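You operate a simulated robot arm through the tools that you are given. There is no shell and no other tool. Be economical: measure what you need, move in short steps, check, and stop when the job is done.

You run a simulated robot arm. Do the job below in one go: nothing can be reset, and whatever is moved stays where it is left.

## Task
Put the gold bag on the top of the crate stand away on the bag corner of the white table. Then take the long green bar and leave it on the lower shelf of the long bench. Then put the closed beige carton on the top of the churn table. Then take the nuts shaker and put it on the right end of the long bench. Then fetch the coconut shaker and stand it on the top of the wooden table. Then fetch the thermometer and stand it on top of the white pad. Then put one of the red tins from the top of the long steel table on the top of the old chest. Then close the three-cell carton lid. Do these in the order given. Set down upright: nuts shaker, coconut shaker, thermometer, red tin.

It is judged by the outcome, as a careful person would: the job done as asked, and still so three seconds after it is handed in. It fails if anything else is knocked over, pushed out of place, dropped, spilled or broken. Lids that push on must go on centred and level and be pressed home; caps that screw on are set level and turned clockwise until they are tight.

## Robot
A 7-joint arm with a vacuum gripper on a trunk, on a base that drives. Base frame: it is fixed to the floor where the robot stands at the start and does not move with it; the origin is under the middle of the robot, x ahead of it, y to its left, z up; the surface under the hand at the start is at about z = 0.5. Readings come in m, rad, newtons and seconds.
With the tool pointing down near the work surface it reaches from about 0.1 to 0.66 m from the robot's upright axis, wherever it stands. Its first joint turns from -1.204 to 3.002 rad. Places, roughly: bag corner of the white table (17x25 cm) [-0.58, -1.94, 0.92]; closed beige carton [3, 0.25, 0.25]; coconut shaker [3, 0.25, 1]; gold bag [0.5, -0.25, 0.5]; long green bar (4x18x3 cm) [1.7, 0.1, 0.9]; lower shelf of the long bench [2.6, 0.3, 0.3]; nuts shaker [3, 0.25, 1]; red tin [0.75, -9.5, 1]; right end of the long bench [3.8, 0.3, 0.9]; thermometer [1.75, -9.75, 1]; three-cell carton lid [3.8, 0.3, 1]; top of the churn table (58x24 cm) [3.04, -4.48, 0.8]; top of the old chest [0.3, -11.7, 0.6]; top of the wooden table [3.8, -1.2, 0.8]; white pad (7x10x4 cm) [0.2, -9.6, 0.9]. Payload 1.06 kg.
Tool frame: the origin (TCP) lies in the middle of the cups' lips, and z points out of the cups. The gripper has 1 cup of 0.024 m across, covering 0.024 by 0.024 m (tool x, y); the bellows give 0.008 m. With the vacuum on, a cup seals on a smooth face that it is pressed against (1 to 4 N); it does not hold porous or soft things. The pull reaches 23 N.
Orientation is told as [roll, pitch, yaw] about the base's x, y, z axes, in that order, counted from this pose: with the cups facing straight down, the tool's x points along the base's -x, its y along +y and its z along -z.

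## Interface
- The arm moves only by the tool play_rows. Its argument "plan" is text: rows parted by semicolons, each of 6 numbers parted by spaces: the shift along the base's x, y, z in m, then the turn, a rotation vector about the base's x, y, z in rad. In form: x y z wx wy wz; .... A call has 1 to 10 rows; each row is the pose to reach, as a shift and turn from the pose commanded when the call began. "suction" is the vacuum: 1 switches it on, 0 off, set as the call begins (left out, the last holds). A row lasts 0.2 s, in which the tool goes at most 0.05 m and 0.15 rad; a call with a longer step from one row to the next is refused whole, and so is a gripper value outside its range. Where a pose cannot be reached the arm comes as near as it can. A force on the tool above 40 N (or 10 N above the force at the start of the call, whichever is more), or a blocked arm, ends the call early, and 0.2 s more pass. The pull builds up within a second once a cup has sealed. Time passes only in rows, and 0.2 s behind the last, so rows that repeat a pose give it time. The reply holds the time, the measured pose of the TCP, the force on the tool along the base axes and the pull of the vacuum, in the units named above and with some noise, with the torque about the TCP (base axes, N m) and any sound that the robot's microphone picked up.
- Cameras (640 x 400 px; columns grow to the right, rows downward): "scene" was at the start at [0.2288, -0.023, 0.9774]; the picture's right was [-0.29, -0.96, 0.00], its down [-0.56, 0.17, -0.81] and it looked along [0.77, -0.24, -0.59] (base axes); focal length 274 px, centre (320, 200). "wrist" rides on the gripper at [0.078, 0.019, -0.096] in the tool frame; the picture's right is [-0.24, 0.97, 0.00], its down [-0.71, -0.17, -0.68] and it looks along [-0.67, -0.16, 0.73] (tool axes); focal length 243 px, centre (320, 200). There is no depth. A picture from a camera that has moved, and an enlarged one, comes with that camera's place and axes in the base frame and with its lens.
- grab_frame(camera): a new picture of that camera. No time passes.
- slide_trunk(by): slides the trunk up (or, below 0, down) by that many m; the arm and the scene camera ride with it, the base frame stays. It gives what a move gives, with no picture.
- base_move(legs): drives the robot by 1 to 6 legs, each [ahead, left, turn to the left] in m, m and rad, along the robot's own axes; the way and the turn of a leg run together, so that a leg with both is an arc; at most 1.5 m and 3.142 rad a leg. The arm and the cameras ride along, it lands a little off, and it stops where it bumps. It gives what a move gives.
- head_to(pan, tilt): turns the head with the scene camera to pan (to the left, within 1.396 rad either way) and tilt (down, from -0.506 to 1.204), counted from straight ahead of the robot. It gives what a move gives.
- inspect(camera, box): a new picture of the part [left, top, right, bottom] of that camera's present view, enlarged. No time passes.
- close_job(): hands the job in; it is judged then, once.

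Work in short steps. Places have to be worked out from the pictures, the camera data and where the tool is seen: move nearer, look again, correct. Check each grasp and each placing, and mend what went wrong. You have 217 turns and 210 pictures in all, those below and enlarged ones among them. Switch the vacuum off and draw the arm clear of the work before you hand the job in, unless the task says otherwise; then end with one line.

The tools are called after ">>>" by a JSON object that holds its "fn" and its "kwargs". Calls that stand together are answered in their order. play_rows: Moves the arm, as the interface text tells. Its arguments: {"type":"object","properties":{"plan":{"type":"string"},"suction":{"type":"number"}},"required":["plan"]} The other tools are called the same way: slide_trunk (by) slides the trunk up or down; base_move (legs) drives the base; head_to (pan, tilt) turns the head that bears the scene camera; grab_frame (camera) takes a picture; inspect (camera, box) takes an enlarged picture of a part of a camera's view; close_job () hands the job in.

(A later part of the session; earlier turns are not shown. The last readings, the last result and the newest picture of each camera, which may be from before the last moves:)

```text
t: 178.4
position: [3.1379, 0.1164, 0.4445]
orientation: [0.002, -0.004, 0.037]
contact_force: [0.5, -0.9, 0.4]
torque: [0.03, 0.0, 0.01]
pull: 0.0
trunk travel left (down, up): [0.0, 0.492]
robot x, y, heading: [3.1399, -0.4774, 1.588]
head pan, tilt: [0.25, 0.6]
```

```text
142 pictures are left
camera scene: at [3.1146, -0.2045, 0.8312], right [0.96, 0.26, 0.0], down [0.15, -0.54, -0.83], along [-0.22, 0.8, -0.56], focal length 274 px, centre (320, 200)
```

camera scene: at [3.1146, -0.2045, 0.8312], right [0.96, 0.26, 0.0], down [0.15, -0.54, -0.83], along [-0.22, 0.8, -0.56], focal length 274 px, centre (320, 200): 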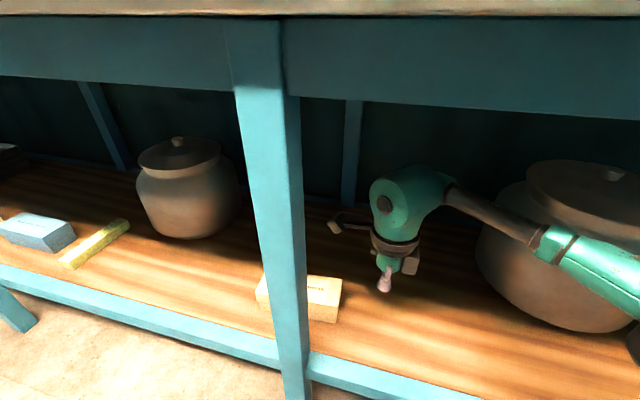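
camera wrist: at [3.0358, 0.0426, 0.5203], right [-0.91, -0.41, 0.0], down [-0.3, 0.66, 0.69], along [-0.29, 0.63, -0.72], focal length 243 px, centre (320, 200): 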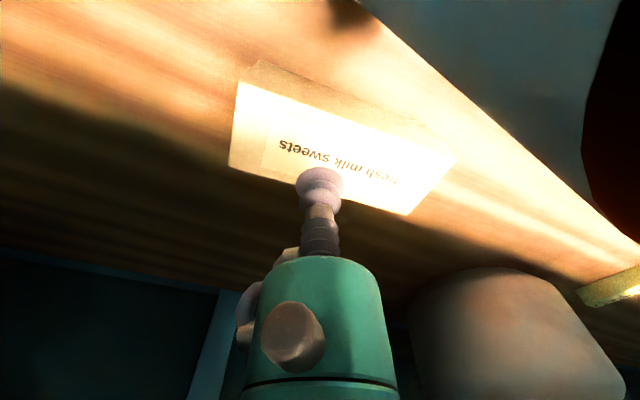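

Nothing moved. Now nudge the base forward and left, then move above the carton.

>>> {"fn": "base_move", "kwargs": {"legs": [[0.03, 0.06, 0]]}}

>>> {"fn": "play_rows", "kwargs": {"plan": "-0.03 0 0 0 0 0; -0.06 0 0 0 0 0; -0.085 0 0 0 0 0; -0.085 0 -0.02 0 0 0; -0.085 0 -0.02 0 0 0"}}

>>> {"fn": "grab_frame", "kwargs": {"camera": "wrist"}}

>>> {"fn": "grab_frame", "kwargs": {"camera": "scene"}}

```text
t: 179.6
position: [3.0767, 0.1435, 0.4438]
orientation: [0.002, -0.004, 0.038]
contact_force: [-0.2, -0.1, 0.6]
torque: [0.0, -0.04, -0.01]
pull: 0.1
trunk travel left (down, up): [0.0, 0.492]
robot x, y, heading: [3.0836, -0.4555, 1.587]
head pan, tilt: [0.25, 0.6]
```

```text
t: 180.8
position: [2.9919, 0.1456, 0.4256]
orientation: [0.001, -0.004, 0.037]
contact_force: [0.9, -0.6, 0.7]
torque: [0.01, 0.0, 0.0]
pull: 0.1
trunk travel left (down, up): [0.0, 0.492]
robot x, y, heading: [3.0805, -0.4501, 1.591]
head pan, tilt: [0.25, 0.6]
```

```text
141 pictures are left
camera wrist: at [2.9131, 0.1588, 0.5212], right [0.2, 0.98, 0.0], down [0.71, -0.15, 0.69], along [0.67, -0.13, -0.73], focal length 243 px, centre (320, 200)
```

wrist: 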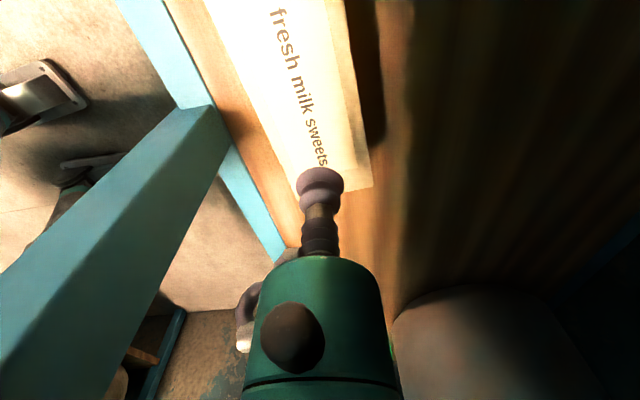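

```text
140 pictures are left
camera scene: at [3.0534, -0.1765, 0.8312], right [0.96, 0.26, 0.0], down [0.15, -0.54, -0.83], along [-0.22, 0.8, -0.56], focal length 274 px, centre (320, 200)
```

scene: 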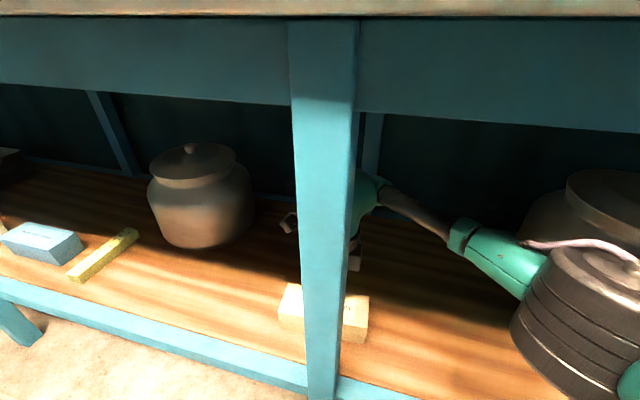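

Aligned over the carton top with no contact. Descend with suction.

>>> {"fn": "play_rows", "kwargs": {"plan": "0 0 -0.03 0 0 0; 0 0 -0.055 0 0 0; 0 0 -0.065 0 0 0; 0 0 -0.07 0 0 0; 0 0 -0.074 0 0 0; 0 0 -0.078 0 0 0; 0 0 -0.078 0 0 0", "suction": 1}}

```text
t: 182.2
position: [2.9903, 0.1478, 0.3524]
orientation: [0.008, 0.004, 0.039]
contact_force: [2.9, -2.9, 14.7]
torque: [-0.04, 0.04, -0.01]
pull: 23.0
trunk travel left (down, up): [0.0, 0.492]
robot x, y, heading: [3.079, -0.4533, 1.589]
head pan, tilt: [0.25, 0.6]
stopped in row 7: the force on the tool passed its limit at 43 N (the readings are from after the stop); the commanded pose is now the measured one
```

Sealed. Lift 5 cm, slide right clear of the leg.

>>> {"fn": "play_rows", "kwargs": {"plan": "0 0 0.01 0 0 0; 0 0 0.03 0 0 0; 0 0 0.06 0 0 0; 0.03 0 0.06 0 0 0; 0.07 0 0.06 0 0 0; 0.11 0 0.06 0 0 0; 0.15 0 0.06 0 0 0; 0.18 -0.01 0.06 0 0 0; 0.2 -0.01 0.06 0 0 0; 0.2 -0.01 0.06 0 0 0"}}

>>> {"fn": "grab_frame", "kwargs": {"camera": "scene"}}

```text
t: 184.4
position: [3.1903, 0.1378, 0.4085]
orientation: [0.005, 0.001, 0.038]
contact_force: [0.3, -0.8, -1.1]
torque: [-0.01, 0.0, 0.0]
pull: 22.9
trunk travel left (down, up): [0.0, 0.492]
robot x, y, heading: [3.0776, -0.4512, 1.589]
head pan, tilt: [0.25, 0.6]
```

```text
139 pictures are left
camera scene: at [3.0536, -0.1764, 0.8312], right [0.96, 0.26, 0.0], down [0.15, -0.54, -0.83], along [-0.22, 0.8, -0.56], focal length 274 px, centre (320, 200)
```

scene: 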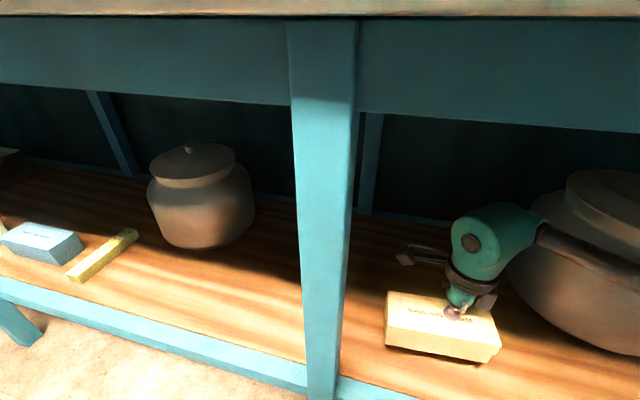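

The carton is held, clear of the leg and the jar. Back straight out, then raise the trunk for carrying.

>>> {"fn": "base_move", "kwargs": {"legs": [[-0.65, 0.0, 0]]}}

>>> {"fn": "slide_trunk", "kwargs": {"by": 0.42}}

>>> {"fn": "play_rows", "kwargs": {"plan": "0 -0.02 0.02 0 0 0.15; 0 -0.04 0.04 0 0 0.3; -0.01 -0.06 0.06 0 0 0.45; -0.02 -0.08 0.08 0 0 0.6; -0.03 -0.1 0.1 0 0 0.75; -0.04 -0.12 0.1 0 0 0.9; -0.05 -0.14 0.1 0 0 1.05; -0.06 -0.16 0.1 0 0 1.2; -0.07 -0.18 0.1 0 0 1.35; -0.08 -0.2 0.1 0 0 1.5"}}

>>> {"fn": "grab_frame", "kwargs": {"camera": "scene"}}

```text
t: 188.0
position: [3.1992, -0.4982, 0.4093]
orientation: [0.006, 0.001, 0.044]
contact_force: [-0.3, -0.2, -0.8]
torque: [0.04, 0.02, 0.01]
pull: 23.5
trunk travel left (down, up): [0.0, 0.492]
robot x, y, heading: [3.0943, -1.092, 1.6]
head pan, tilt: [0.25, 0.6]
```

```text
refused: 0.42 is not a number from -0.4 to 0.4
```

```text
t: 190.2
position: [3.1199, -0.6971, 0.5075]
orientation: [0.006, 0.001, 1.548]
contact_force: [0.0, -0.1, -1.1]
torque: [-0.01, -0.02, -0.02]
pull: 23.2
trunk travel left (down, up): [0.0, 0.492]
robot x, y, heading: [3.0928, -1.0895, 1.6]
head pan, tilt: [0.25, 0.6]
```

```text
138 pictures are left
camera scene: at [3.0653, -0.8132, 0.8312], right [0.96, 0.27, 0.0], down [0.15, -0.54, -0.83], along [-0.22, 0.79, -0.56], focal length 274 px, centre (320, 200)
```

scene: 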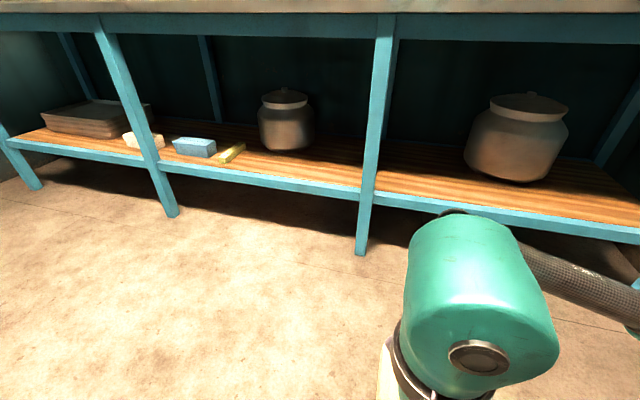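

Now raise the trunk, shift away from the wooden table, turn around and look for the churn table.

>>> {"fn": "slide_trunk", "kwargs": {"by": 0.36}}

>>> {"fn": "base_move", "kwargs": {"legs": [[-0.2, 0.5, 0], [0, 0, 1.571], [0, 0, 1.571]]}}

>>> {"fn": "head_to", "kwargs": {"pan": 0.5, "tilt": 0.25}}

>>> {"fn": "grab_frame", "kwargs": {"camera": "scene"}}

>>> {"fn": "head_to", "kwargs": {"pan": -0.5, "tilt": 0.25}}

>>> {"fn": "grab_frame", "kwargs": {"camera": "scene"}}

```text
t: 193.7
position: [3.12, -0.6977, 0.8698]
orientation: [0.004, 0.002, 1.547]
contact_force: [-0.3, -0.1, 0.0]
torque: [0.0, -0.02, -0.04]
pull: 23.0
trunk travel left (down, up): [-0.36, 0.132]
robot x, y, heading: [3.095, -1.0866, 1.601]
head pan, tilt: [0.25, 0.6]
```

```text
t: 206.3
position: [2.5756, -1.6984, 0.87]
orientation: [0.006, 0.0, -1.581]
contact_force: [-0.6, -0.3, 0.0]
torque: [-0.02, 0.02, 0.03]
pull: 23.5
trunk travel left (down, up): [-0.36, 0.132]
robot x, y, heading: [2.6023, -1.303, -1.53]
head pan, tilt: [0.25, 0.6]
```

```text
t: 207.1
position: [2.5763, -1.6972, 0.8691]
orientation: [0.004, 0.001, -1.581]
contact_force: [-0.4, -0.2, -1.7]
torque: [0.0, 0.0, 0.0]
pull: 22.3
trunk travel left (down, up): [-0.36, 0.132]
robot x, y, heading: [2.5965, -1.3033, -1.528]
head pan, tilt: [0.499, 0.25]
```

```text
137 pictures are left
camera scene: at [2.6505, -1.4703, 1.2275], right [-0.86, -0.51, 0.0], down [-0.13, 0.21, -0.97], along [0.5, -0.83, -0.25], focal length 274 px, centre (320, 200)
```

scene: 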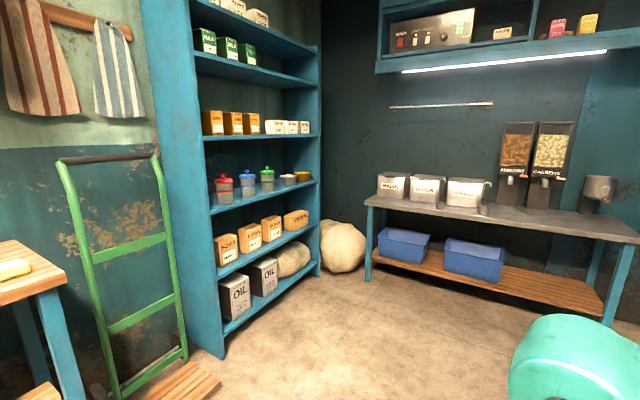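

```text
t: 208.4
position: [2.5765, -1.6985, 0.8697]
orientation: [0.006, 0.0, -1.583]
contact_force: [-0.2, 0.5, -1.2]
torque: [0.0, 0.01, 0.02]
pull: 22.9
trunk travel left (down, up): [-0.36, 0.132]
robot x, y, heading: [2.5978, -1.3059, -1.53]
head pan, tilt: [-0.499, 0.25]
```

```text
136 pictures are left
camera scene: at [2.5613, -1.4739, 1.2275], right [-0.9, 0.44, 0.0], down [0.11, 0.22, -0.97], along [-0.43, -0.87, -0.25], focal length 274 px, centre (320, 200)
```

scene: 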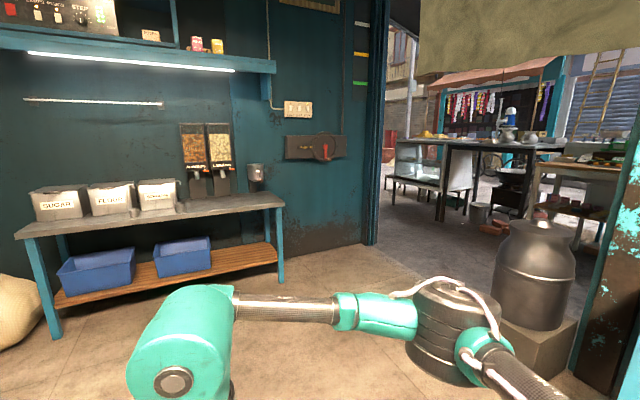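

This table is a dry-goods table; the churn table must be beyond the blue wall. I'll drive out through the doorway and down the passage.

>>> {"fn": "base_move", "kwargs": {"legs": [[1.3, 0, -0.041], [0, -1.5, 0], [0, -0.95, 0]]}}

>>> {"fn": "head_to", "kwargs": {"pan": 0.25, "tilt": 0.3}}

>>> {"fn": "grab_frame", "kwargs": {"camera": "scene"}}

>>> {"fn": "head_to", "kwargs": {"pan": -0.45, "tilt": 0.3}}

>>> {"fn": "grab_frame", "kwargs": {"camera": "scene"}}

```text
t: 235.8
position: [0.1289, -2.9224, 0.8689]
orientation: [0.005, -0.001, -1.645]
contact_force: [-0.4, -0.1, -0.6]
torque: [-0.01, 0.01, -0.01]
pull: 22.6
trunk travel left (down, up): [-0.36, 0.132]
robot x, y, heading: [0.1731, -2.5283, -1.595]
head pan, tilt: [-0.499, 0.25]
```

```text
t: 236.9
position: [0.1269, -2.9222, 0.8693]
orientation: [0.006, -0.001, -1.643]
contact_force: [1.5, 0.0, -0.6]
torque: [-0.01, -0.01, 0.0]
pull: 22.8
trunk travel left (down, up): [-0.36, 0.132]
robot x, y, heading: [0.1719, -2.5311, -1.597]
head pan, tilt: [0.25, 0.3]
```

```text
135 pictures are left
camera scene: at [0.1943, -2.7069, 1.2228], right [-0.97, -0.22, 0.0], down [-0.07, 0.29, -0.96], along [0.21, -0.93, -0.3], focal length 274 px, centre (320, 200)
```

scene: 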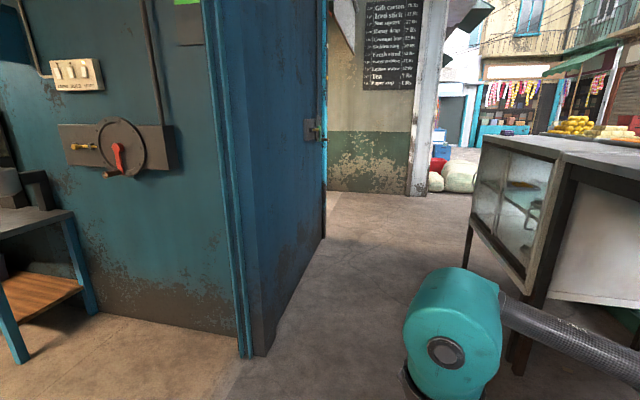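

```text
t: 238.0
position: [0.1288, -2.9221, 0.8696]
orientation: [0.005, -0.001, -1.645]
contact_force: [0.1, 0.0, -0.7]
torque: [-0.03, -0.03, 0.04]
pull: 22.6
trunk travel left (down, up): [-0.36, 0.132]
robot x, y, heading: [0.1726, -2.531, -1.589]
head pan, tilt: [-0.45, 0.3]
```

```text
134 pictures are left
camera scene: at [0.1309, -2.6991, 1.2228], right [-0.89, 0.45, 0.0], down [0.13, 0.26, -0.96], along [-0.43, -0.85, -0.3], focal length 274 px, centre (320, 200)
```

scene: 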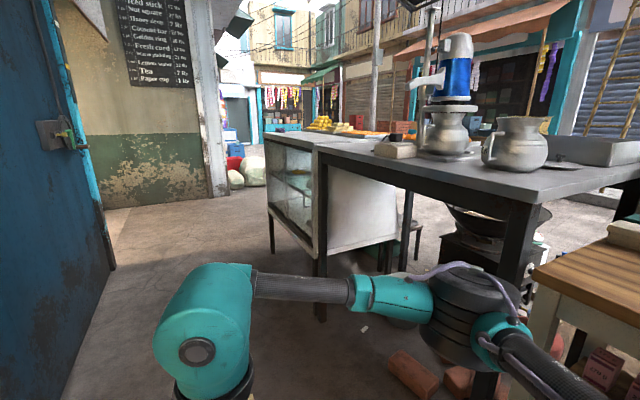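

The passage is clear between the blue wall (x≈0.77) and the display case (x≈-0.5). Drive down to y≈-6, turn left and look.

>>> {"fn": "base_move", "kwargs": {"legs": [[1.5, 0.05, 0.02], [1.5, 0, 0], [0.45, 0, 0], [0, 0, 1.571]]}}

>>> {"fn": "head_to", "kwargs": {"pan": 0.4, "tilt": 0.3}}

>>> {"fn": "grab_frame", "kwargs": {"camera": "scene"}}

>>> {"fn": "head_to", "kwargs": {"pan": -0.5, "tilt": 0.3}}

>>> {"fn": "grab_frame", "kwargs": {"camera": "scene"}}

```text
refused: leg 1 is longer than a leg can be; nothing moved
```

```text
t: 239.2
position: [0.1268, -2.9209, 0.8698]
orientation: [0.004, 0.0, -1.644]
contact_force: [0.5, -0.7, -0.9]
torque: [0.02, 0.01, 0.02]
pull: 23.3
trunk travel left (down, up): [-0.36, 0.132]
robot x, y, heading: [0.1737, -2.5343, -1.591]
head pan, tilt: [0.4, 0.3]
```

```text
133 pictures are left
camera scene: at [0.2077, -2.7028, 1.2228], right [-0.93, -0.37, 0.0], down [-0.11, 0.28, -0.96], along [0.35, -0.89, -0.3], focal length 274 px, centre (320, 200)
```

scene: 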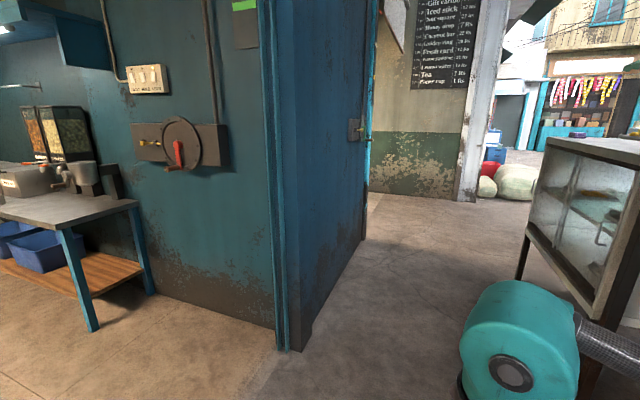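

```text
t: 240.4
position: [0.1271, -2.9215, 0.8685]
orientation: [0.005, -0.001, -1.645]
contact_force: [0.3, 1.0, -1.4]
torque: [-0.01, -0.02, 0.0]
pull: 22.7
trunk travel left (down, up): [-0.36, 0.132]
robot x, y, heading: [0.1744, -2.5315, -1.598]
head pan, tilt: [-0.499, 0.3]
```

```text
132 pictures are left
camera scene: at [0.1269, -2.6969, 1.2228], right [-0.87, 0.5, 0.0], down [0.15, 0.26, -0.96], along [-0.48, -0.83, -0.3], focal length 274 px, centre (320, 200)
```

scene: 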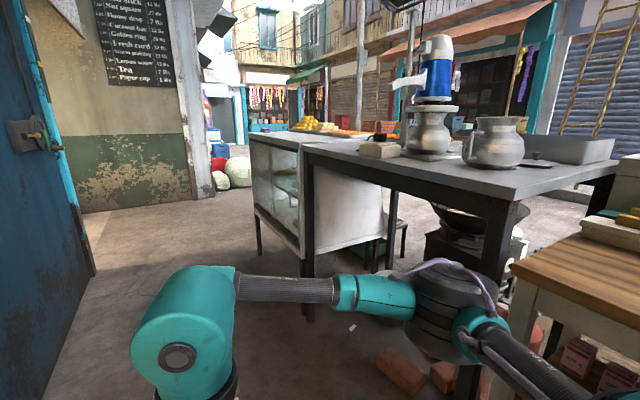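

A leg was too long; retrying with shorter legs.

>>> {"fn": "base_move", "kwargs": {"legs": [[1.4, 0.05, 0.02], [1.45, 0, 0], [0.55, 0, 0], [0, 0, 1.571]]}}

>>> {"fn": "head_to", "kwargs": {"pan": 0.4, "tilt": 0.3}}

>>> {"fn": "grab_frame", "kwargs": {"camera": "scene"}}

```text
t: 260.7
position: [0.5921, -5.9836, 0.8698]
orientation: [0.005, 0.0, -0.084]
contact_force: [-0.6, -0.2, -1.1]
torque: [0.0, -0.02, 0.0]
pull: 23.1
trunk travel left (down, up): [-0.36, 0.132]
robot x, y, heading: [0.2015, -5.9345, -0.034]
head pan, tilt: [-0.499, 0.3]
```

```text
t: 261.9
position: [0.5932, -5.983, 0.8678]
orientation: [0.005, 0.001, -0.083]
contact_force: [-0.4, 0.3, -1.8]
torque: [0.02, 0.04, 0.0]
pull: 22.7
trunk travel left (down, up): [-0.36, 0.132]
robot x, y, heading: [0.2027, -5.9328, -0.034]
head pan, tilt: [0.4, 0.3]
```

```text
131 pictures are left
camera scene: at [0.3794, -5.8986, 1.2228], right [0.36, -0.93, 0.0], down [-0.28, -0.11, -0.96], along [0.89, 0.34, -0.3], focal length 274 px, centre (320, 200)
```

scene: 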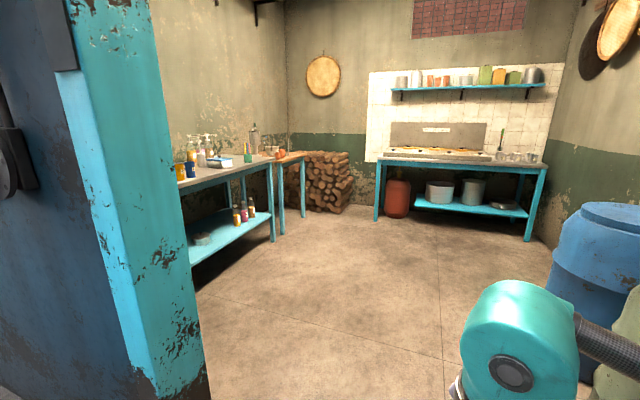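

There's a second room with a long table and a small end table near (3, -4.5) on the left wall. Drive in and face it.

>>> {"fn": "base_move", "kwargs": {"legs": [[1.4, 0.2, 0.034], [0.8, 0.1, 0], [0, 0, 1.2]]}}

>>> {"fn": "head_to", "kwargs": {"pan": 0.0, "tilt": 0.3}}

>>> {"fn": "grab_frame", "kwargs": {"camera": "scene"}}

>>> {"fn": "head_to", "kwargs": {"pan": -0.8, "tilt": 0.4}}

>>> {"fn": "grab_frame", "kwargs": {"camera": "scene"}}

```text
t: 275.9
position: [2.5548, -5.2719, 0.8682]
orientation: [0.003, -0.001, 1.19]
contact_force: [-0.2, 0.4, 0.8]
torque: [-0.05, 0.01, 0.02]
pull: 22.9
trunk travel left (down, up): [-0.36, 0.132]
robot x, y, heading: [2.3916, -5.6296, 1.244]
head pan, tilt: [0.4, 0.3]
```

```text
t: 276.7
position: [2.5552, -5.2712, 0.8695]
orientation: [0.007, 0.0, 1.19]
contact_force: [-1.1, -0.3, -1.0]
torque: [-0.01, -0.01, 0.0]
pull: 22.8
trunk travel left (down, up): [-0.36, 0.132]
robot x, y, heading: [2.3939, -5.6347, 1.242]
head pan, tilt: [0.0, 0.3]
```

```text
130 pictures are left
camera scene: at [2.4525, -5.4564, 1.2228], right [0.95, -0.32, 0.0], down [-0.1, -0.28, -0.96], along [0.31, 0.9, -0.3], focal length 274 px, centre (320, 200)
```

scene: 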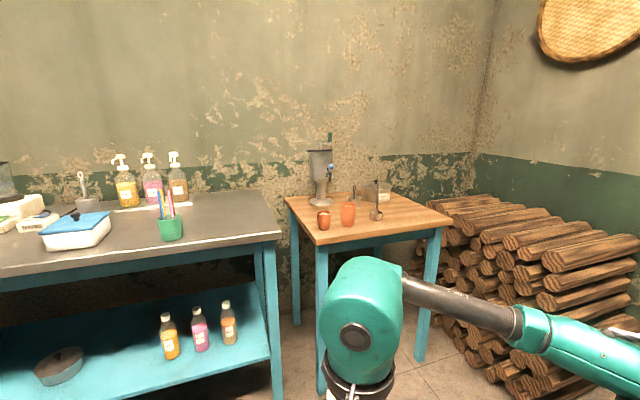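

```text
t: 277.9
position: [2.5541, -5.2734, 0.8691]
orientation: [0.005, 0.0, 1.191]
contact_force: [-0.5, -0.3, -0.5]
torque: [0.02, 0.0, 0.0]
pull: 22.8
trunk travel left (down, up): [-0.36, 0.132]
robot x, y, heading: [2.3924, -5.6323, 1.248]
head pan, tilt: [-0.799, 0.4]
```

```text
129 pictures are left
camera scene: at [2.506, -5.5051, 1.2136], right [0.43, -0.9, 0.0], down [-0.35, -0.17, -0.92], along [0.83, 0.39, -0.39], focal length 274 px, centre (320, 200)
```

scene: 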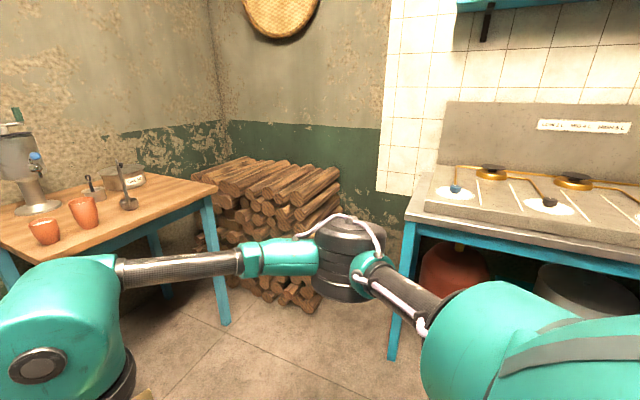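

The small wood-topped table is the churn table (x≈2.73–3.3, y≈-4.65 to -4.3), with cups, a ladle and a dispenser on it. Its front-right corner looks free. I'll raise the trunk and drive there.

>>> {"fn": "slide_trunk", "kwargs": {"by": 0.13}}

>>> {"fn": "base_move", "kwargs": {"legs": [[0, 0, 0.326], [0.4, 0, 0], [0, -0.65, 0]]}}

>>> {"fn": "head_to", "kwargs": {"pan": 0.1, "tilt": 0.55}}

>>> {"fn": "grab_frame", "kwargs": {"camera": "scene"}}

>>> {"fn": "grab_frame", "kwargs": {"camera": "wrist"}}

```text
t: 279.4
position: [2.5543, -5.2726, 0.9985]
orientation: [0.007, 0.001, 1.191]
contact_force: [0.9, -0.1, -1.1]
torque: [0.02, -0.02, -0.01]
pull: 23.1
trunk travel left (down, up): [-0.49, 0.002]
robot x, y, heading: [2.391, -5.6291, 1.24]
head pan, tilt: [-0.799, 0.4]
```

```text
t: 288.8
position: [3.0879, -4.836, 0.9987]
orientation: [0.006, 0.001, 1.514]
contact_force: [-0.1, 0.2, -0.7]
torque: [0.0, 0.01, -0.02]
pull: 23.1
trunk travel left (down, up): [-0.49, 0.002]
robot x, y, heading: [3.0467, -5.224, 1.566]
head pan, tilt: [-0.799, 0.4]
```

```text
t: 290.0
position: [3.0872, -4.8366, 0.9998]
orientation: [0.005, 0.001, 1.515]
contact_force: [-0.5, 0.0, -0.8]
torque: [0.02, 0.0, 0.04]
pull: 22.8
trunk travel left (down, up): [-0.49, 0.002]
robot x, y, heading: [3.0451, -5.2268, 1.566]
head pan, tilt: [0.099, 0.55]
```

```text
128 pictures are left
camera scene: at [3.0405, -5.1323, 1.3443], right [1.0, 0.09, 0.0], down [0.05, -0.52, -0.85], along [-0.08, 0.85, -0.52], focal length 274 px, centre (320, 200)
```

scene: 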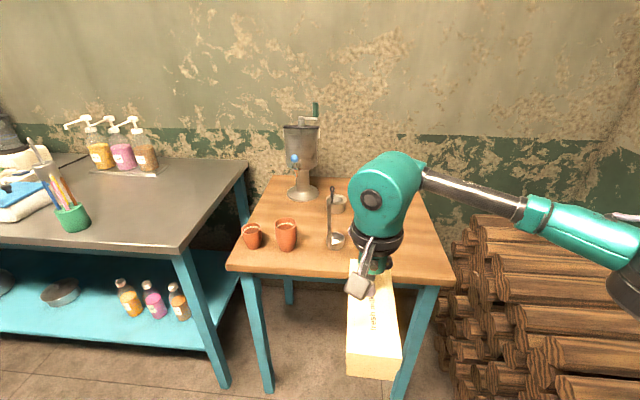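

```text
127 pictures are left
camera wrist: at [3.0639, -4.9156, 1.095], right [-0.96, 0.29, 0.0], down [0.21, 0.7, 0.68], along [0.19, 0.66, -0.73], focal length 243 px, centre (320, 200)
```

wrist: 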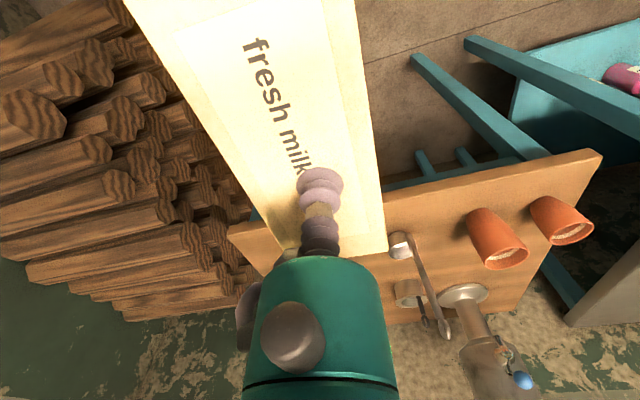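

Free area is x≈3.1–3.33, right of the ladle. I'll target the carton centre at about (3.21, -4.47), lengthwise along y. Drive a bit closer and right.

>>> {"fn": "base_move", "kwargs": {"legs": [[0.0, -0.1, 0], [0.19, 0, 0]]}}

>>> {"fn": "play_rows", "kwargs": {"plan": "0.02 0.04 0 0 0 0; 0.02 0.08 0 0 0 0; 0.02 0.12 0 0 0 0; 0.02 0.16 0 0 0 0; 0.02 0.185 0 0 0 0; 0.02 0.185 -0.04 0 0 0; 0.02 0.185 -0.07 0 0 0; 0.02 0.185 -0.07 0 0 0"}}

>>> {"fn": "grab_frame", "kwargs": {"camera": "scene"}}

>>> {"fn": "grab_frame", "kwargs": {"camera": "wrist"}}

```text
t: 292.7
position: [3.1893, -4.644, 0.9992]
orientation: [0.004, 0.002, 1.515]
contact_force: [0.7, -0.2, -1.2]
torque: [-0.02, -0.01, 0.01]
pull: 22.4
trunk travel left (down, up): [-0.49, 0.002]
robot x, y, heading: [3.1514, -5.0389, 1.561]
head pan, tilt: [0.099, 0.55]
```

```text
t: 294.5
position: [3.2105, -4.472, 0.9353]
orientation: [0.005, 0.001, 1.515]
contact_force: [0.2, -0.1, -0.1]
torque: [0.02, 0.0, 0.02]
pull: 22.4
out of reach, approached as far as the arm can: row 5, 6, 7, 8
trunk travel left (down, up): [-0.49, 0.002]
robot x, y, heading: [3.1495, -5.0367, 1.565]
head pan, tilt: [0.099, 0.55]
```

```text
126 pictures are left
camera scene: at [3.1427, -4.9414, 1.3443], right [1.0, 0.09, 0.0], down [0.05, -0.52, -0.85], along [-0.08, 0.85, -0.52], focal length 274 px, centre (320, 200)
```

scene: 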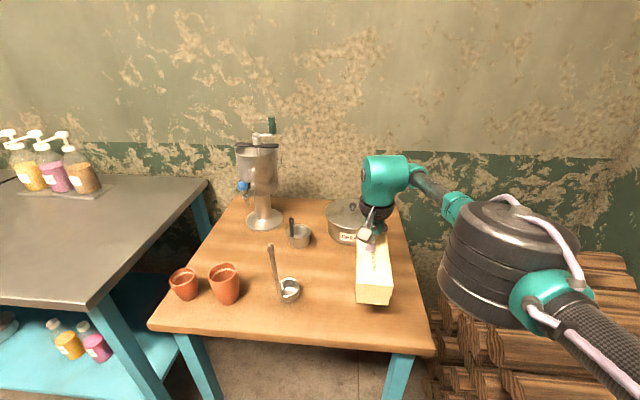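

```text
125 pictures are left
camera wrist: at [3.187, -4.5522, 1.0303], right [-0.96, 0.29, 0.0], down [0.21, 0.7, 0.68], along [0.19, 0.66, -0.73], focal length 243 px, centre (320, 200)
```

wrist: 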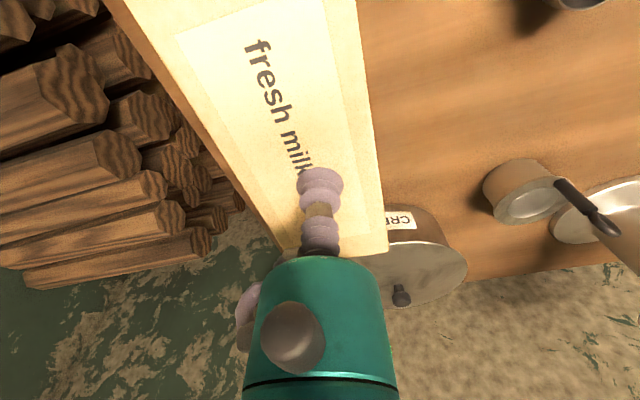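

Position is good: clear of the ladle and the cream pot behind. Descend slowly to contact.

>>> {"fn": "play_rows", "kwargs": {"plan": "0 -0.01 -0.03 0 0 0; 0 -0.01 -0.055 0 0 0; 0 -0.01 -0.062 0 0 0; 0 -0.01 -0.068 0 0 0; 0 -0.01 -0.072 0 0 0; 0 -0.01 -0.076 0 0 0; 0 -0.01 -0.08 0 0 0"}}

>>> {"fn": "inspect", "kwargs": {"camera": "scene", "box": [260, 160, 460, 340]}}

```text
t: 296.1
position: [3.2107, -4.4885, 0.8613]
orientation: [0.005, 0.001, 1.514]
contact_force: [1.3, 0.5, 3.5]
torque: [-0.03, -0.05, -0.01]
pull: 23.0
out of reach, approached as far as the arm can: row 3, 4, 5, 6, 7
trunk travel left (down, up): [-0.49, 0.002]
robot x, y, heading: [3.1514, -5.0416, 1.57]
head pan, tilt: [0.099, 0.55]
```

```text
2.22 times, centred on (360, 250) of scene
camera zoom: at [3.1428, -4.9418, 1.3444], right [1.0, 0.09, 0.0], down [0.05, -0.52, -0.85], along [-0.08, 0.85, -0.52], focal length 610 px, centre (231, 89)
```

zoom: 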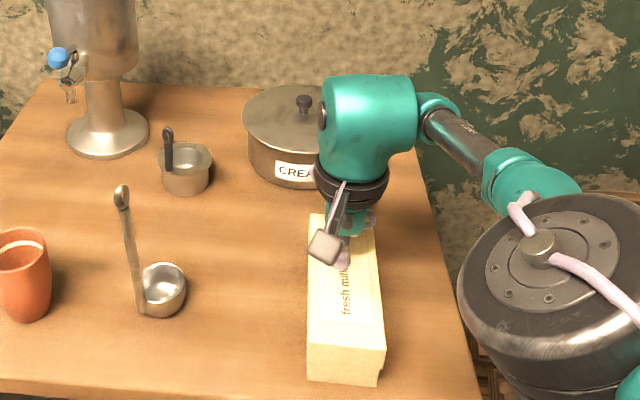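

Light contact at last; press 3 mm more and check force before releasing.

>>> {"fn": "play_rows", "kwargs": {"plan": "0 0 -0.003 0 0 0; 0 0 -0.005 0 0 0; 0 0 -0.005 0 0 0"}}

>>> {"fn": "play_rows", "kwargs": {"plan": "0 0 0 0 0 0; 0 0 0 0 0 0; 0 0 0.003 0 0 0; 0 0 0.01 0 0 0; 0 0 0.04 0 0 0; 0 0 0.08 0 0 0; 0 -0.03 0.1 0 0 0; 0 -0.06 0.12 0 0 0", "suction": 0}}

>>> {"fn": "inspect", "kwargs": {"camera": "scene", "box": [200, 160, 460, 360]}}

```text
t: 296.9
position: [3.2106, -4.4889, 0.8577]
orientation: [0.007, -0.007, 1.515]
contact_force: [3.0, 5.5, 18.5]
torque: [-0.12, -0.05, -0.08]
pull: 22.9
trunk travel left (down, up): [-0.49, 0.002]
robot x, y, heading: [3.1489, -5.0387, 1.567]
head pan, tilt: [0.099, 0.55]
```

```text
t: 298.7
position: [3.2103, -4.5493, 0.9772]
orientation: [0.006, -0.003, 1.515]
contact_force: [0.7, 0.2, -0.5]
torque: [-0.01, -0.04, 0.0]
pull: 0.1
trunk travel left (down, up): [-0.49, 0.002]
robot x, y, heading: [3.1466, -5.0376, 1.56]
head pan, tilt: [0.099, 0.55]
```

```text
2.00 times, centred on (330, 260) of scene
camera zoom: at [3.1428, -4.9418, 1.3444], right [1.0, 0.09, 0.0], down [0.05, -0.52, -0.85], along [-0.08, 0.85, -0.52], focal length 549 px, centre (300, 80)
```

zoom: 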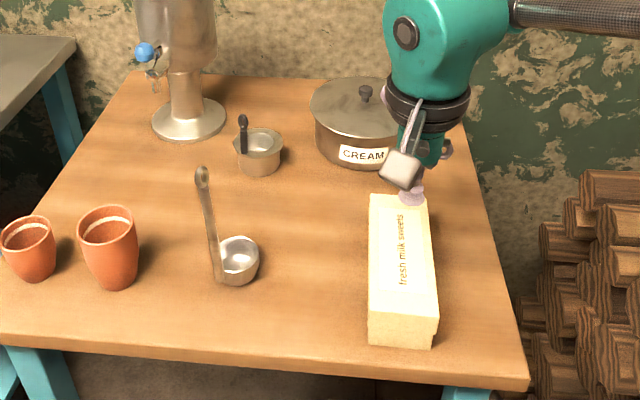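

The carton is placed. Retract, back off and drive back to the first room for the nuts shaker.

>>> {"fn": "play_rows", "kwargs": {"plan": "-0.02 -0.03 0.02 0 0 0; -0.03 -0.06 0.04 0 0 0; -0.04 -0.1 0.06 0 0 0; -0.04 -0.11 0.08 0 0 0"}}

>>> {"fn": "base_move", "kwargs": {"legs": [[-0.75, 0, 0], [0, 1.5, 0], [0, 1.5, 0]]}}

```text
t: 299.7
position: [3.172, -4.6594, 1.0569]
orientation: [0.005, -0.001, 1.513]
contact_force: [0.0, 0.4, -0.4]
torque: [0.0, -0.02, 0.01]
pull: 0.0
trunk travel left (down, up): [-0.49, 0.002]
robot x, y, heading: [3.1487, -5.0363, 1.566]
head pan, tilt: [0.099, 0.55]
```

```text
t: 329.4
position: [0.1908, -5.4244, 1.057]
orientation: [0.005, 0.001, 1.517]
contact_force: [0.1, 0.4, 0.4]
torque: [-0.04, 0.03, 0.06]
pull: 0.1
trunk travel left (down, up): [-0.49, 0.002]
robot x, y, heading: [0.1696, -5.8006, 1.573]
head pan, tilt: [0.099, 0.55]
```

Now up the passage and into the first room.

>>> {"fn": "base_move", "kwargs": {"legs": [[1.45, 0.06, 0], [1.45, 0, 0], [0.12, 0, 0], [0, -1.5, 0], [0, -1.3, 0], [1.4, 0, 0]]}}

>>> {"fn": "head_to", "kwargs": {"pan": 0.1, "tilt": 0.35}}

>>> {"fn": "grab_frame", "kwargs": {"camera": "scene"}}

```text
t: 375.1
position: [3.0545, -1.1116, 1.056]
orientation: [0.005, 0.0, 1.488]
contact_force: [-0.1, 0.1, -0.5]
torque: [-0.02, 0.04, 0.0]
pull: 0.0
trunk travel left (down, up): [-0.49, 0.002]
robot x, y, heading: [3.0245, -1.4873, 1.542]
head pan, tilt: [0.099, 0.55]
```

```text
t: 375.8
position: [3.0561, -1.1107, 1.0561]
orientation: [0.006, 0.0, 1.49]
contact_force: [-0.1, 0.6, 0.4]
torque: [0.01, -0.02, 0.0]
pull: 0.1
trunk travel left (down, up): [-0.49, 0.002]
robot x, y, heading: [3.0238, -1.485, 1.541]
head pan, tilt: [0.099, 0.351]
```

```text
122 pictures are left
camera scene: at [3.0201, -1.3891, 1.3625], right [1.0, 0.07, 0.0], down [0.02, -0.34, -0.94], along [-0.06, 0.94, -0.34], focal length 274 px, centre (320, 200)
```

scene: 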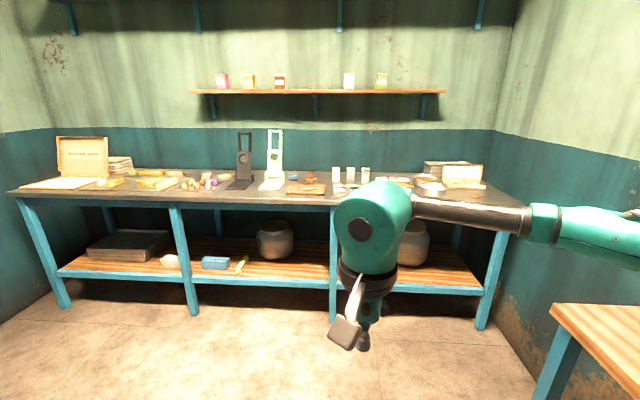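

The three shakers are on the bench around x≈3.1. I'll drive closer and zoom in.

>>> {"fn": "base_move", "kwargs": {"legs": [[0.75, 0, 0.029]]}}

>>> {"fn": "head_to", "kwargs": {"pan": 0.2, "tilt": 0.5}}

>>> {"fn": "grab_frame", "kwargs": {"camera": "scene"}}

>>> {"fn": "head_to", "kwargs": {"pan": -0.5, "tilt": 0.5}}

>>> {"fn": "grab_frame", "kwargs": {"camera": "scene"}}

```text
t: 379.9
position: [3.0478, -0.3503, 1.0564]
orientation: [0.003, 0.0, 1.529]
contact_force: [0.1, 0.1, -0.6]
torque: [-0.01, -0.05, 0.02]
pull: 0.0
trunk travel left (down, up): [-0.49, 0.002]
robot x, y, heading: [3.0327, -0.7287, 1.58]
head pan, tilt: [0.099, 0.351]
```

```text
t: 380.6
position: [3.0481, -0.3499, 1.057]
orientation: [0.005, 0.0, 1.531]
contact_force: [0.2, 0.5, 0.0]
torque: [0.01, 0.04, 0.0]
pull: 0.0
trunk travel left (down, up): [-0.49, 0.002]
robot x, y, heading: [3.0314, -0.7287, 1.582]
head pan, tilt: [0.201, 0.499]
```

```text
121 pictures are left
camera scene: at [3.0157, -0.6345, 1.349], right [0.98, 0.21, 0.0], down [0.1, -0.47, -0.88], along [-0.18, 0.86, -0.48], focal length 274 px, centre (320, 200)
```

scene: 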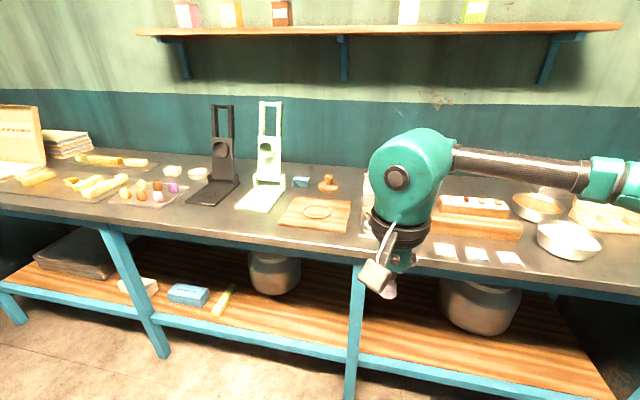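

```text
t: 381.7
position: [3.0488, -0.3504, 1.0557]
orientation: [0.005, -0.001, 1.53]
contact_force: [-0.6, -0.1, 0.3]
torque: [-0.02, -0.02, 0.01]
pull: 0.0
trunk travel left (down, up): [-0.49, 0.002]
robot x, y, heading: [3.0345, -0.7307, 1.577]
head pan, tilt: [-0.499, 0.499]
```

```text
120 pictures are left
camera scene: at [3.0773, -0.6431, 1.3489], right [0.88, -0.47, 0.0], down [-0.22, -0.42, -0.88], along [0.41, 0.78, -0.48], focal length 274 px, centre (320, 200)
```

scene: 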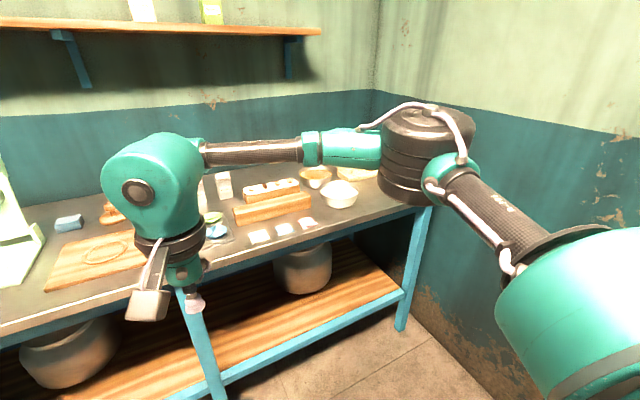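

The hand hides the shakers; I'll shift the base left to see past it.

>>> {"fn": "base_move", "kwargs": {"legs": [[0, 0.4, 0]]}}

>>> {"fn": "head_to", "kwargs": {"pan": -0.4, "tilt": 0.55}}

>>> {"fn": "grab_frame", "kwargs": {"camera": "scene"}}

>>> {"fn": "grab_frame", "kwargs": {"camera": "wrist"}}

```text
t: 385.7
position: [2.65, -0.3549, 1.0557]
orientation: [0.005, 0.0, 1.534]
contact_force: [-0.8, -0.5, -0.2]
torque: [-0.01, -0.02, 0.01]
pull: 0.2
trunk travel left (down, up): [-0.49, 0.002]
robot x, y, heading: [2.6385, -0.7327, 1.586]
head pan, tilt: [-0.499, 0.499]
```

```text
t: 386.4
position: [2.6515, -0.3563, 1.0564]
orientation: [0.006, 0.001, 1.533]
contact_force: [-0.2, -0.2, -0.7]
torque: [0.03, 0.0, 0.02]
pull: 0.1
trunk travel left (down, up): [-0.49, 0.002]
robot x, y, heading: [2.6363, -0.7351, 1.586]
head pan, tilt: [-0.4, 0.55]
```

```text
119 pictures are left
camera scene: at [2.6719, -0.6448, 1.3443], right [0.93, -0.38, 0.0], down [-0.2, -0.48, -0.85], along [0.32, 0.79, -0.52], focal length 274 px, centre (320, 200)
```

scene: 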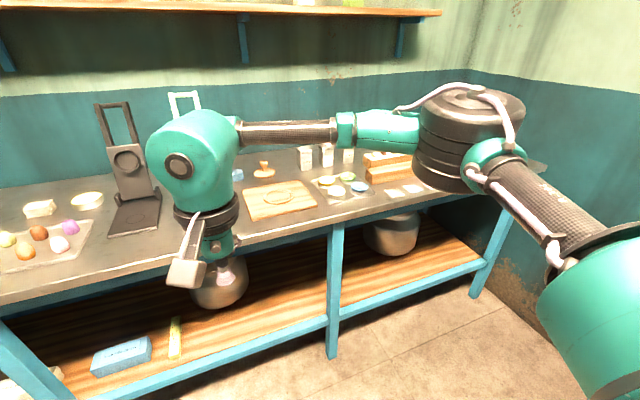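

```text
118 pictures are left
camera wrist: at [2.629, -0.4349, 1.1522], right [-0.96, 0.27, 0.01], down [0.2, 0.7, 0.68], along [0.18, 0.66, -0.73], focal length 243 px, centre (320, 200)
```

wrist: 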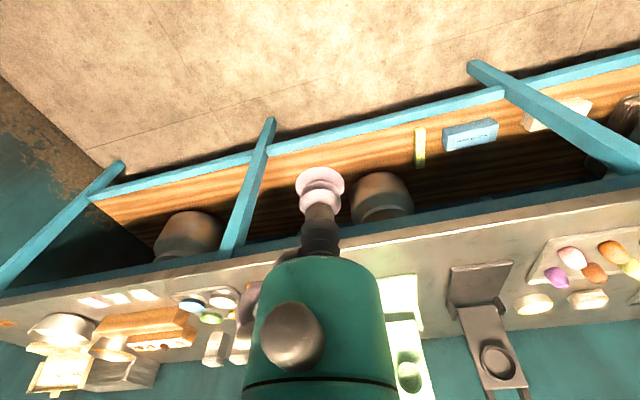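

>>> {"fn": "inspect", "kwargs": {"camera": "scene", "box": [220, 120, 460, 250]}}

```text
2.67 times, centred on (340, 185) of scene
camera zoom: at [2.6719, -0.6448, 1.3443], right [0.93, -0.38, 0.0], down [-0.2, -0.48, -0.85], along [0.32, 0.79, -0.52], focal length 732 px, centre (267, 240)
```

zoom: 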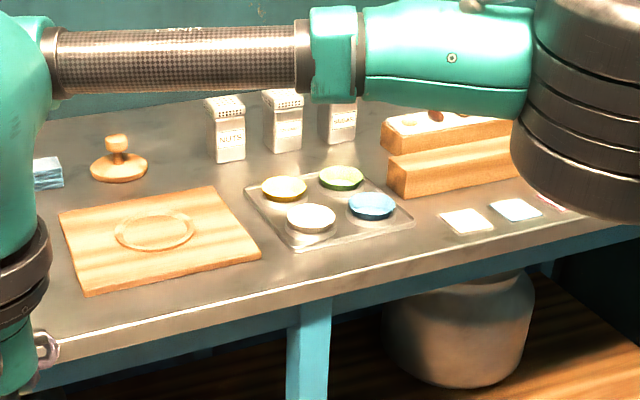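

The left shaker reads NUTS; the lids are perforated, so I'll grip its smooth front face with a horizontal tool. Shakers are at about x=3.01, 3.11, 3.21 at y≈0.34. Drive up and look with the wrist camera.

>>> {"fn": "base_move", "kwargs": {"legs": [[0, -0.3, 0], [0.25, 0, 0]]}}

>>> {"fn": "grab_frame", "kwargs": {"camera": "wrist"}}

>>> {"fn": "head_to", "kwargs": {"pan": -0.25, "tilt": 0.5}}

>>> {"fn": "grab_frame", "kwargs": {"camera": "scene"}}

```text
t: 391.0
position: [2.9471, -0.0997, 1.0565]
orientation: [0.005, 0.001, 1.539]
contact_force: [0.4, -0.1, -0.6]
torque: [-0.01, -0.03, 0.04]
pull: 0.0
trunk travel left (down, up): [-0.49, 0.002]
robot x, y, heading: [2.9332, -0.4762, 1.591]
head pan, tilt: [-0.4, 0.55]
```

```text
116 pictures are left
camera wrist: at [2.9258, -0.1791, 1.1519], right [-0.96, 0.27, 0.0], down [0.2, 0.7, 0.68], along [0.18, 0.66, -0.73], focal length 243 px, centre (320, 200)
```

wrist: 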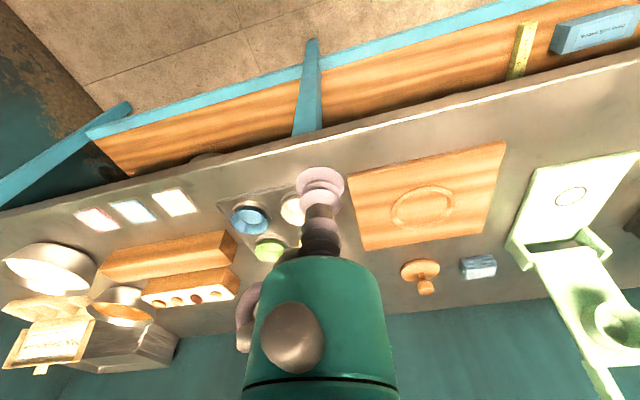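

```text
t: 391.7
position: [2.947, -0.0996, 1.057]
orientation: [0.005, 0.0, 1.537]
contact_force: [-0.8, 0.1, 0.4]
torque: [0.01, 0.0, -0.03]
pull: 0.2
trunk travel left (down, up): [-0.49, 0.002]
robot x, y, heading: [2.9332, -0.4778, 1.586]
head pan, tilt: [-0.25, 0.499]
```

```text
115 pictures are left
camera scene: at [2.9573, -0.3843, 1.3489], right [0.97, -0.23, 0.0], down [-0.11, -0.47, -0.88], along [0.2, 0.85, -0.48], focal length 274 px, centre (320, 200)
```

scene: 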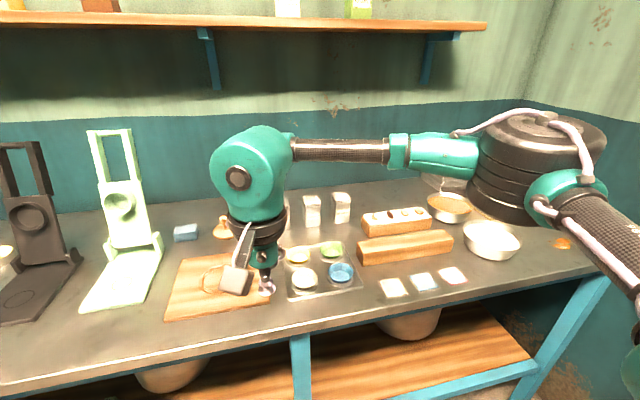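

Zoom to read the labels of the two visible shakers and see the right end of the bench.

>>> {"fn": "inspect", "kwargs": {"camera": "scene", "box": [270, 170, 390, 245]}}

>>> {"fn": "inspect", "kwargs": {"camera": "scene", "box": [350, 150, 610, 310]}}

```text
5.33 times, centred on (330, 208) of scene
camera zoom: at [2.9573, -0.3843, 1.3489], right [0.97, -0.23, 0.0], down [-0.11, -0.47, -0.88], along [0.2, 0.85, -0.48], focal length 1464 px, centre (267, 160)
```

zoom: 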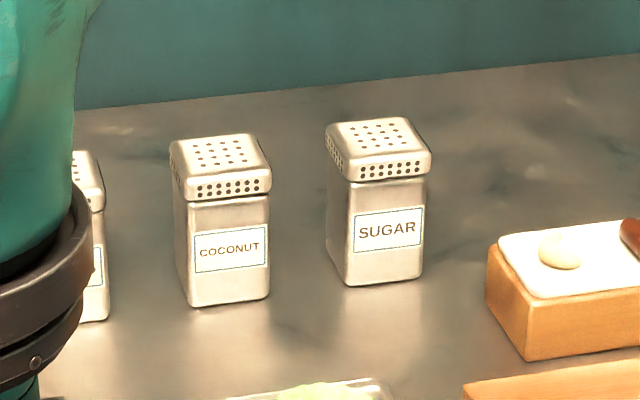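

```text
2.46 times, centred on (480, 230) of scene
camera zoom: at [2.9573, -0.3843, 1.3489], right [0.97, -0.23, 0.0], down [-0.11, -0.47, -0.88], along [0.2, 0.85, -0.48], focal length 676 px, centre (-74, 126)
```

zoom: 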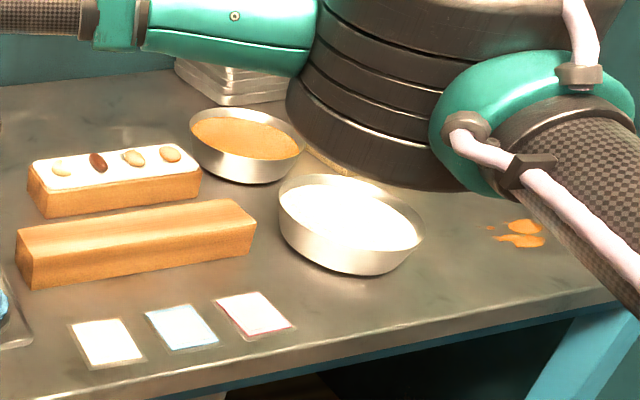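

Order is NUTS, COCONUT, SUGAR; each has a flat smooth front face. I'll first yaw the tool by -1.53 so the camera block points sideways, then pitch it towards horizontal.

>>> {"fn": "play_rows", "kwargs": {"plan": "0 0 0 0 0 -0.15; 0 0 0 0 0 -0.3; 0 0 0 0 0 -0.45; 0 0 0 0 0 -0.6; 0 0 0 0 0 -0.75; 0 0 0 0 0 -0.9; 0 0 0 0 0 -1.05; 0 0 0 0 0 -1.2; 0 0 0 0 0 -1.35; 0 0 0 0 0 -1.5"}}

>>> {"fn": "play_rows", "kwargs": {"plan": "0 0.01 0 0.15 0 0; 0 0.02 0 0.3 0 0; 0 0.03 0 0.45 0 0; 0 0.04 0 0.6 0 0; 0 0.05 0 0.75 0 0; 0 0.06 0 0.9 0 0; 0 0.07 0 1.05 0 0; 0 0.08 0 1.2 0 0; 0 0.08 0 1.35 0 0; 0 0.08 0 1.47 0 0"}}

>>> {"fn": "grab_frame", "kwargs": {"camera": "scene"}}

>>> {"fn": "grab_frame", "kwargs": {"camera": "wrist"}}

```text
t: 393.9
position: [2.9484, -0.1001, 1.0562]
orientation: [0.007, 0.0, 0.038]
contact_force: [-0.2, 0.0, 0.1]
torque: [0.01, 0.03, 0.0]
pull: 0.1
trunk travel left (down, up): [-0.49, 0.002]
robot x, y, heading: [2.937, -0.4756, 1.592]
head pan, tilt: [-0.25, 0.499]
```

```text
t: 396.1
position: [2.9471, -0.02, 1.0565]
orientation: [1.479, -0.04, 0.004]
contact_force: [-0.6, 0.3, -0.1]
torque: [-0.01, 0.01, 0.04]
pull: 0.0
trunk travel left (down, up): [-0.49, 0.002]
robot x, y, heading: [2.9342, -0.4768, 1.589]
head pan, tilt: [-0.25, 0.499]
```

```text
112 pictures are left
camera scene: at [2.957, -0.3843, 1.3489], right [0.97, -0.23, 0.0], down [-0.11, -0.47, -0.88], along [0.2, 0.85, -0.48], focal length 274 px, centre (320, 200)
```

scene: 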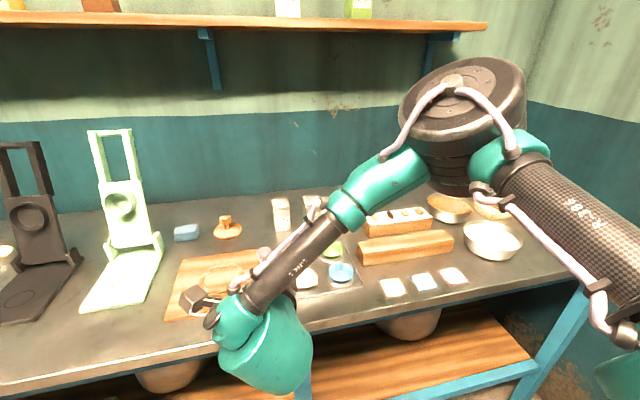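

```text
111 pictures are left
camera wrist: at [2.8682, -0.1157, 1.0807], right [0.2, 0.09, 0.98], down [0.71, -0.69, -0.08], along [0.67, 0.71, -0.2], focal length 243 px, centre (320, 200)
```

wrist: 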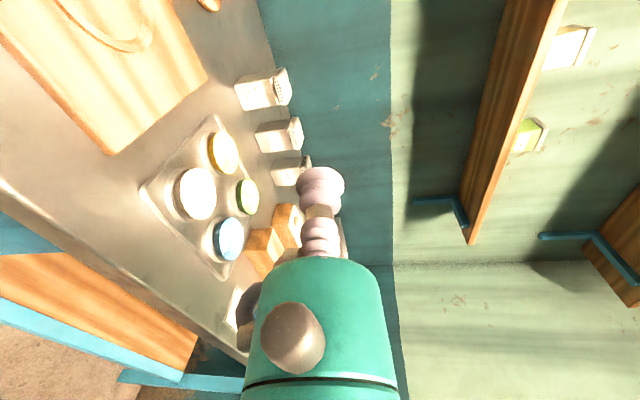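

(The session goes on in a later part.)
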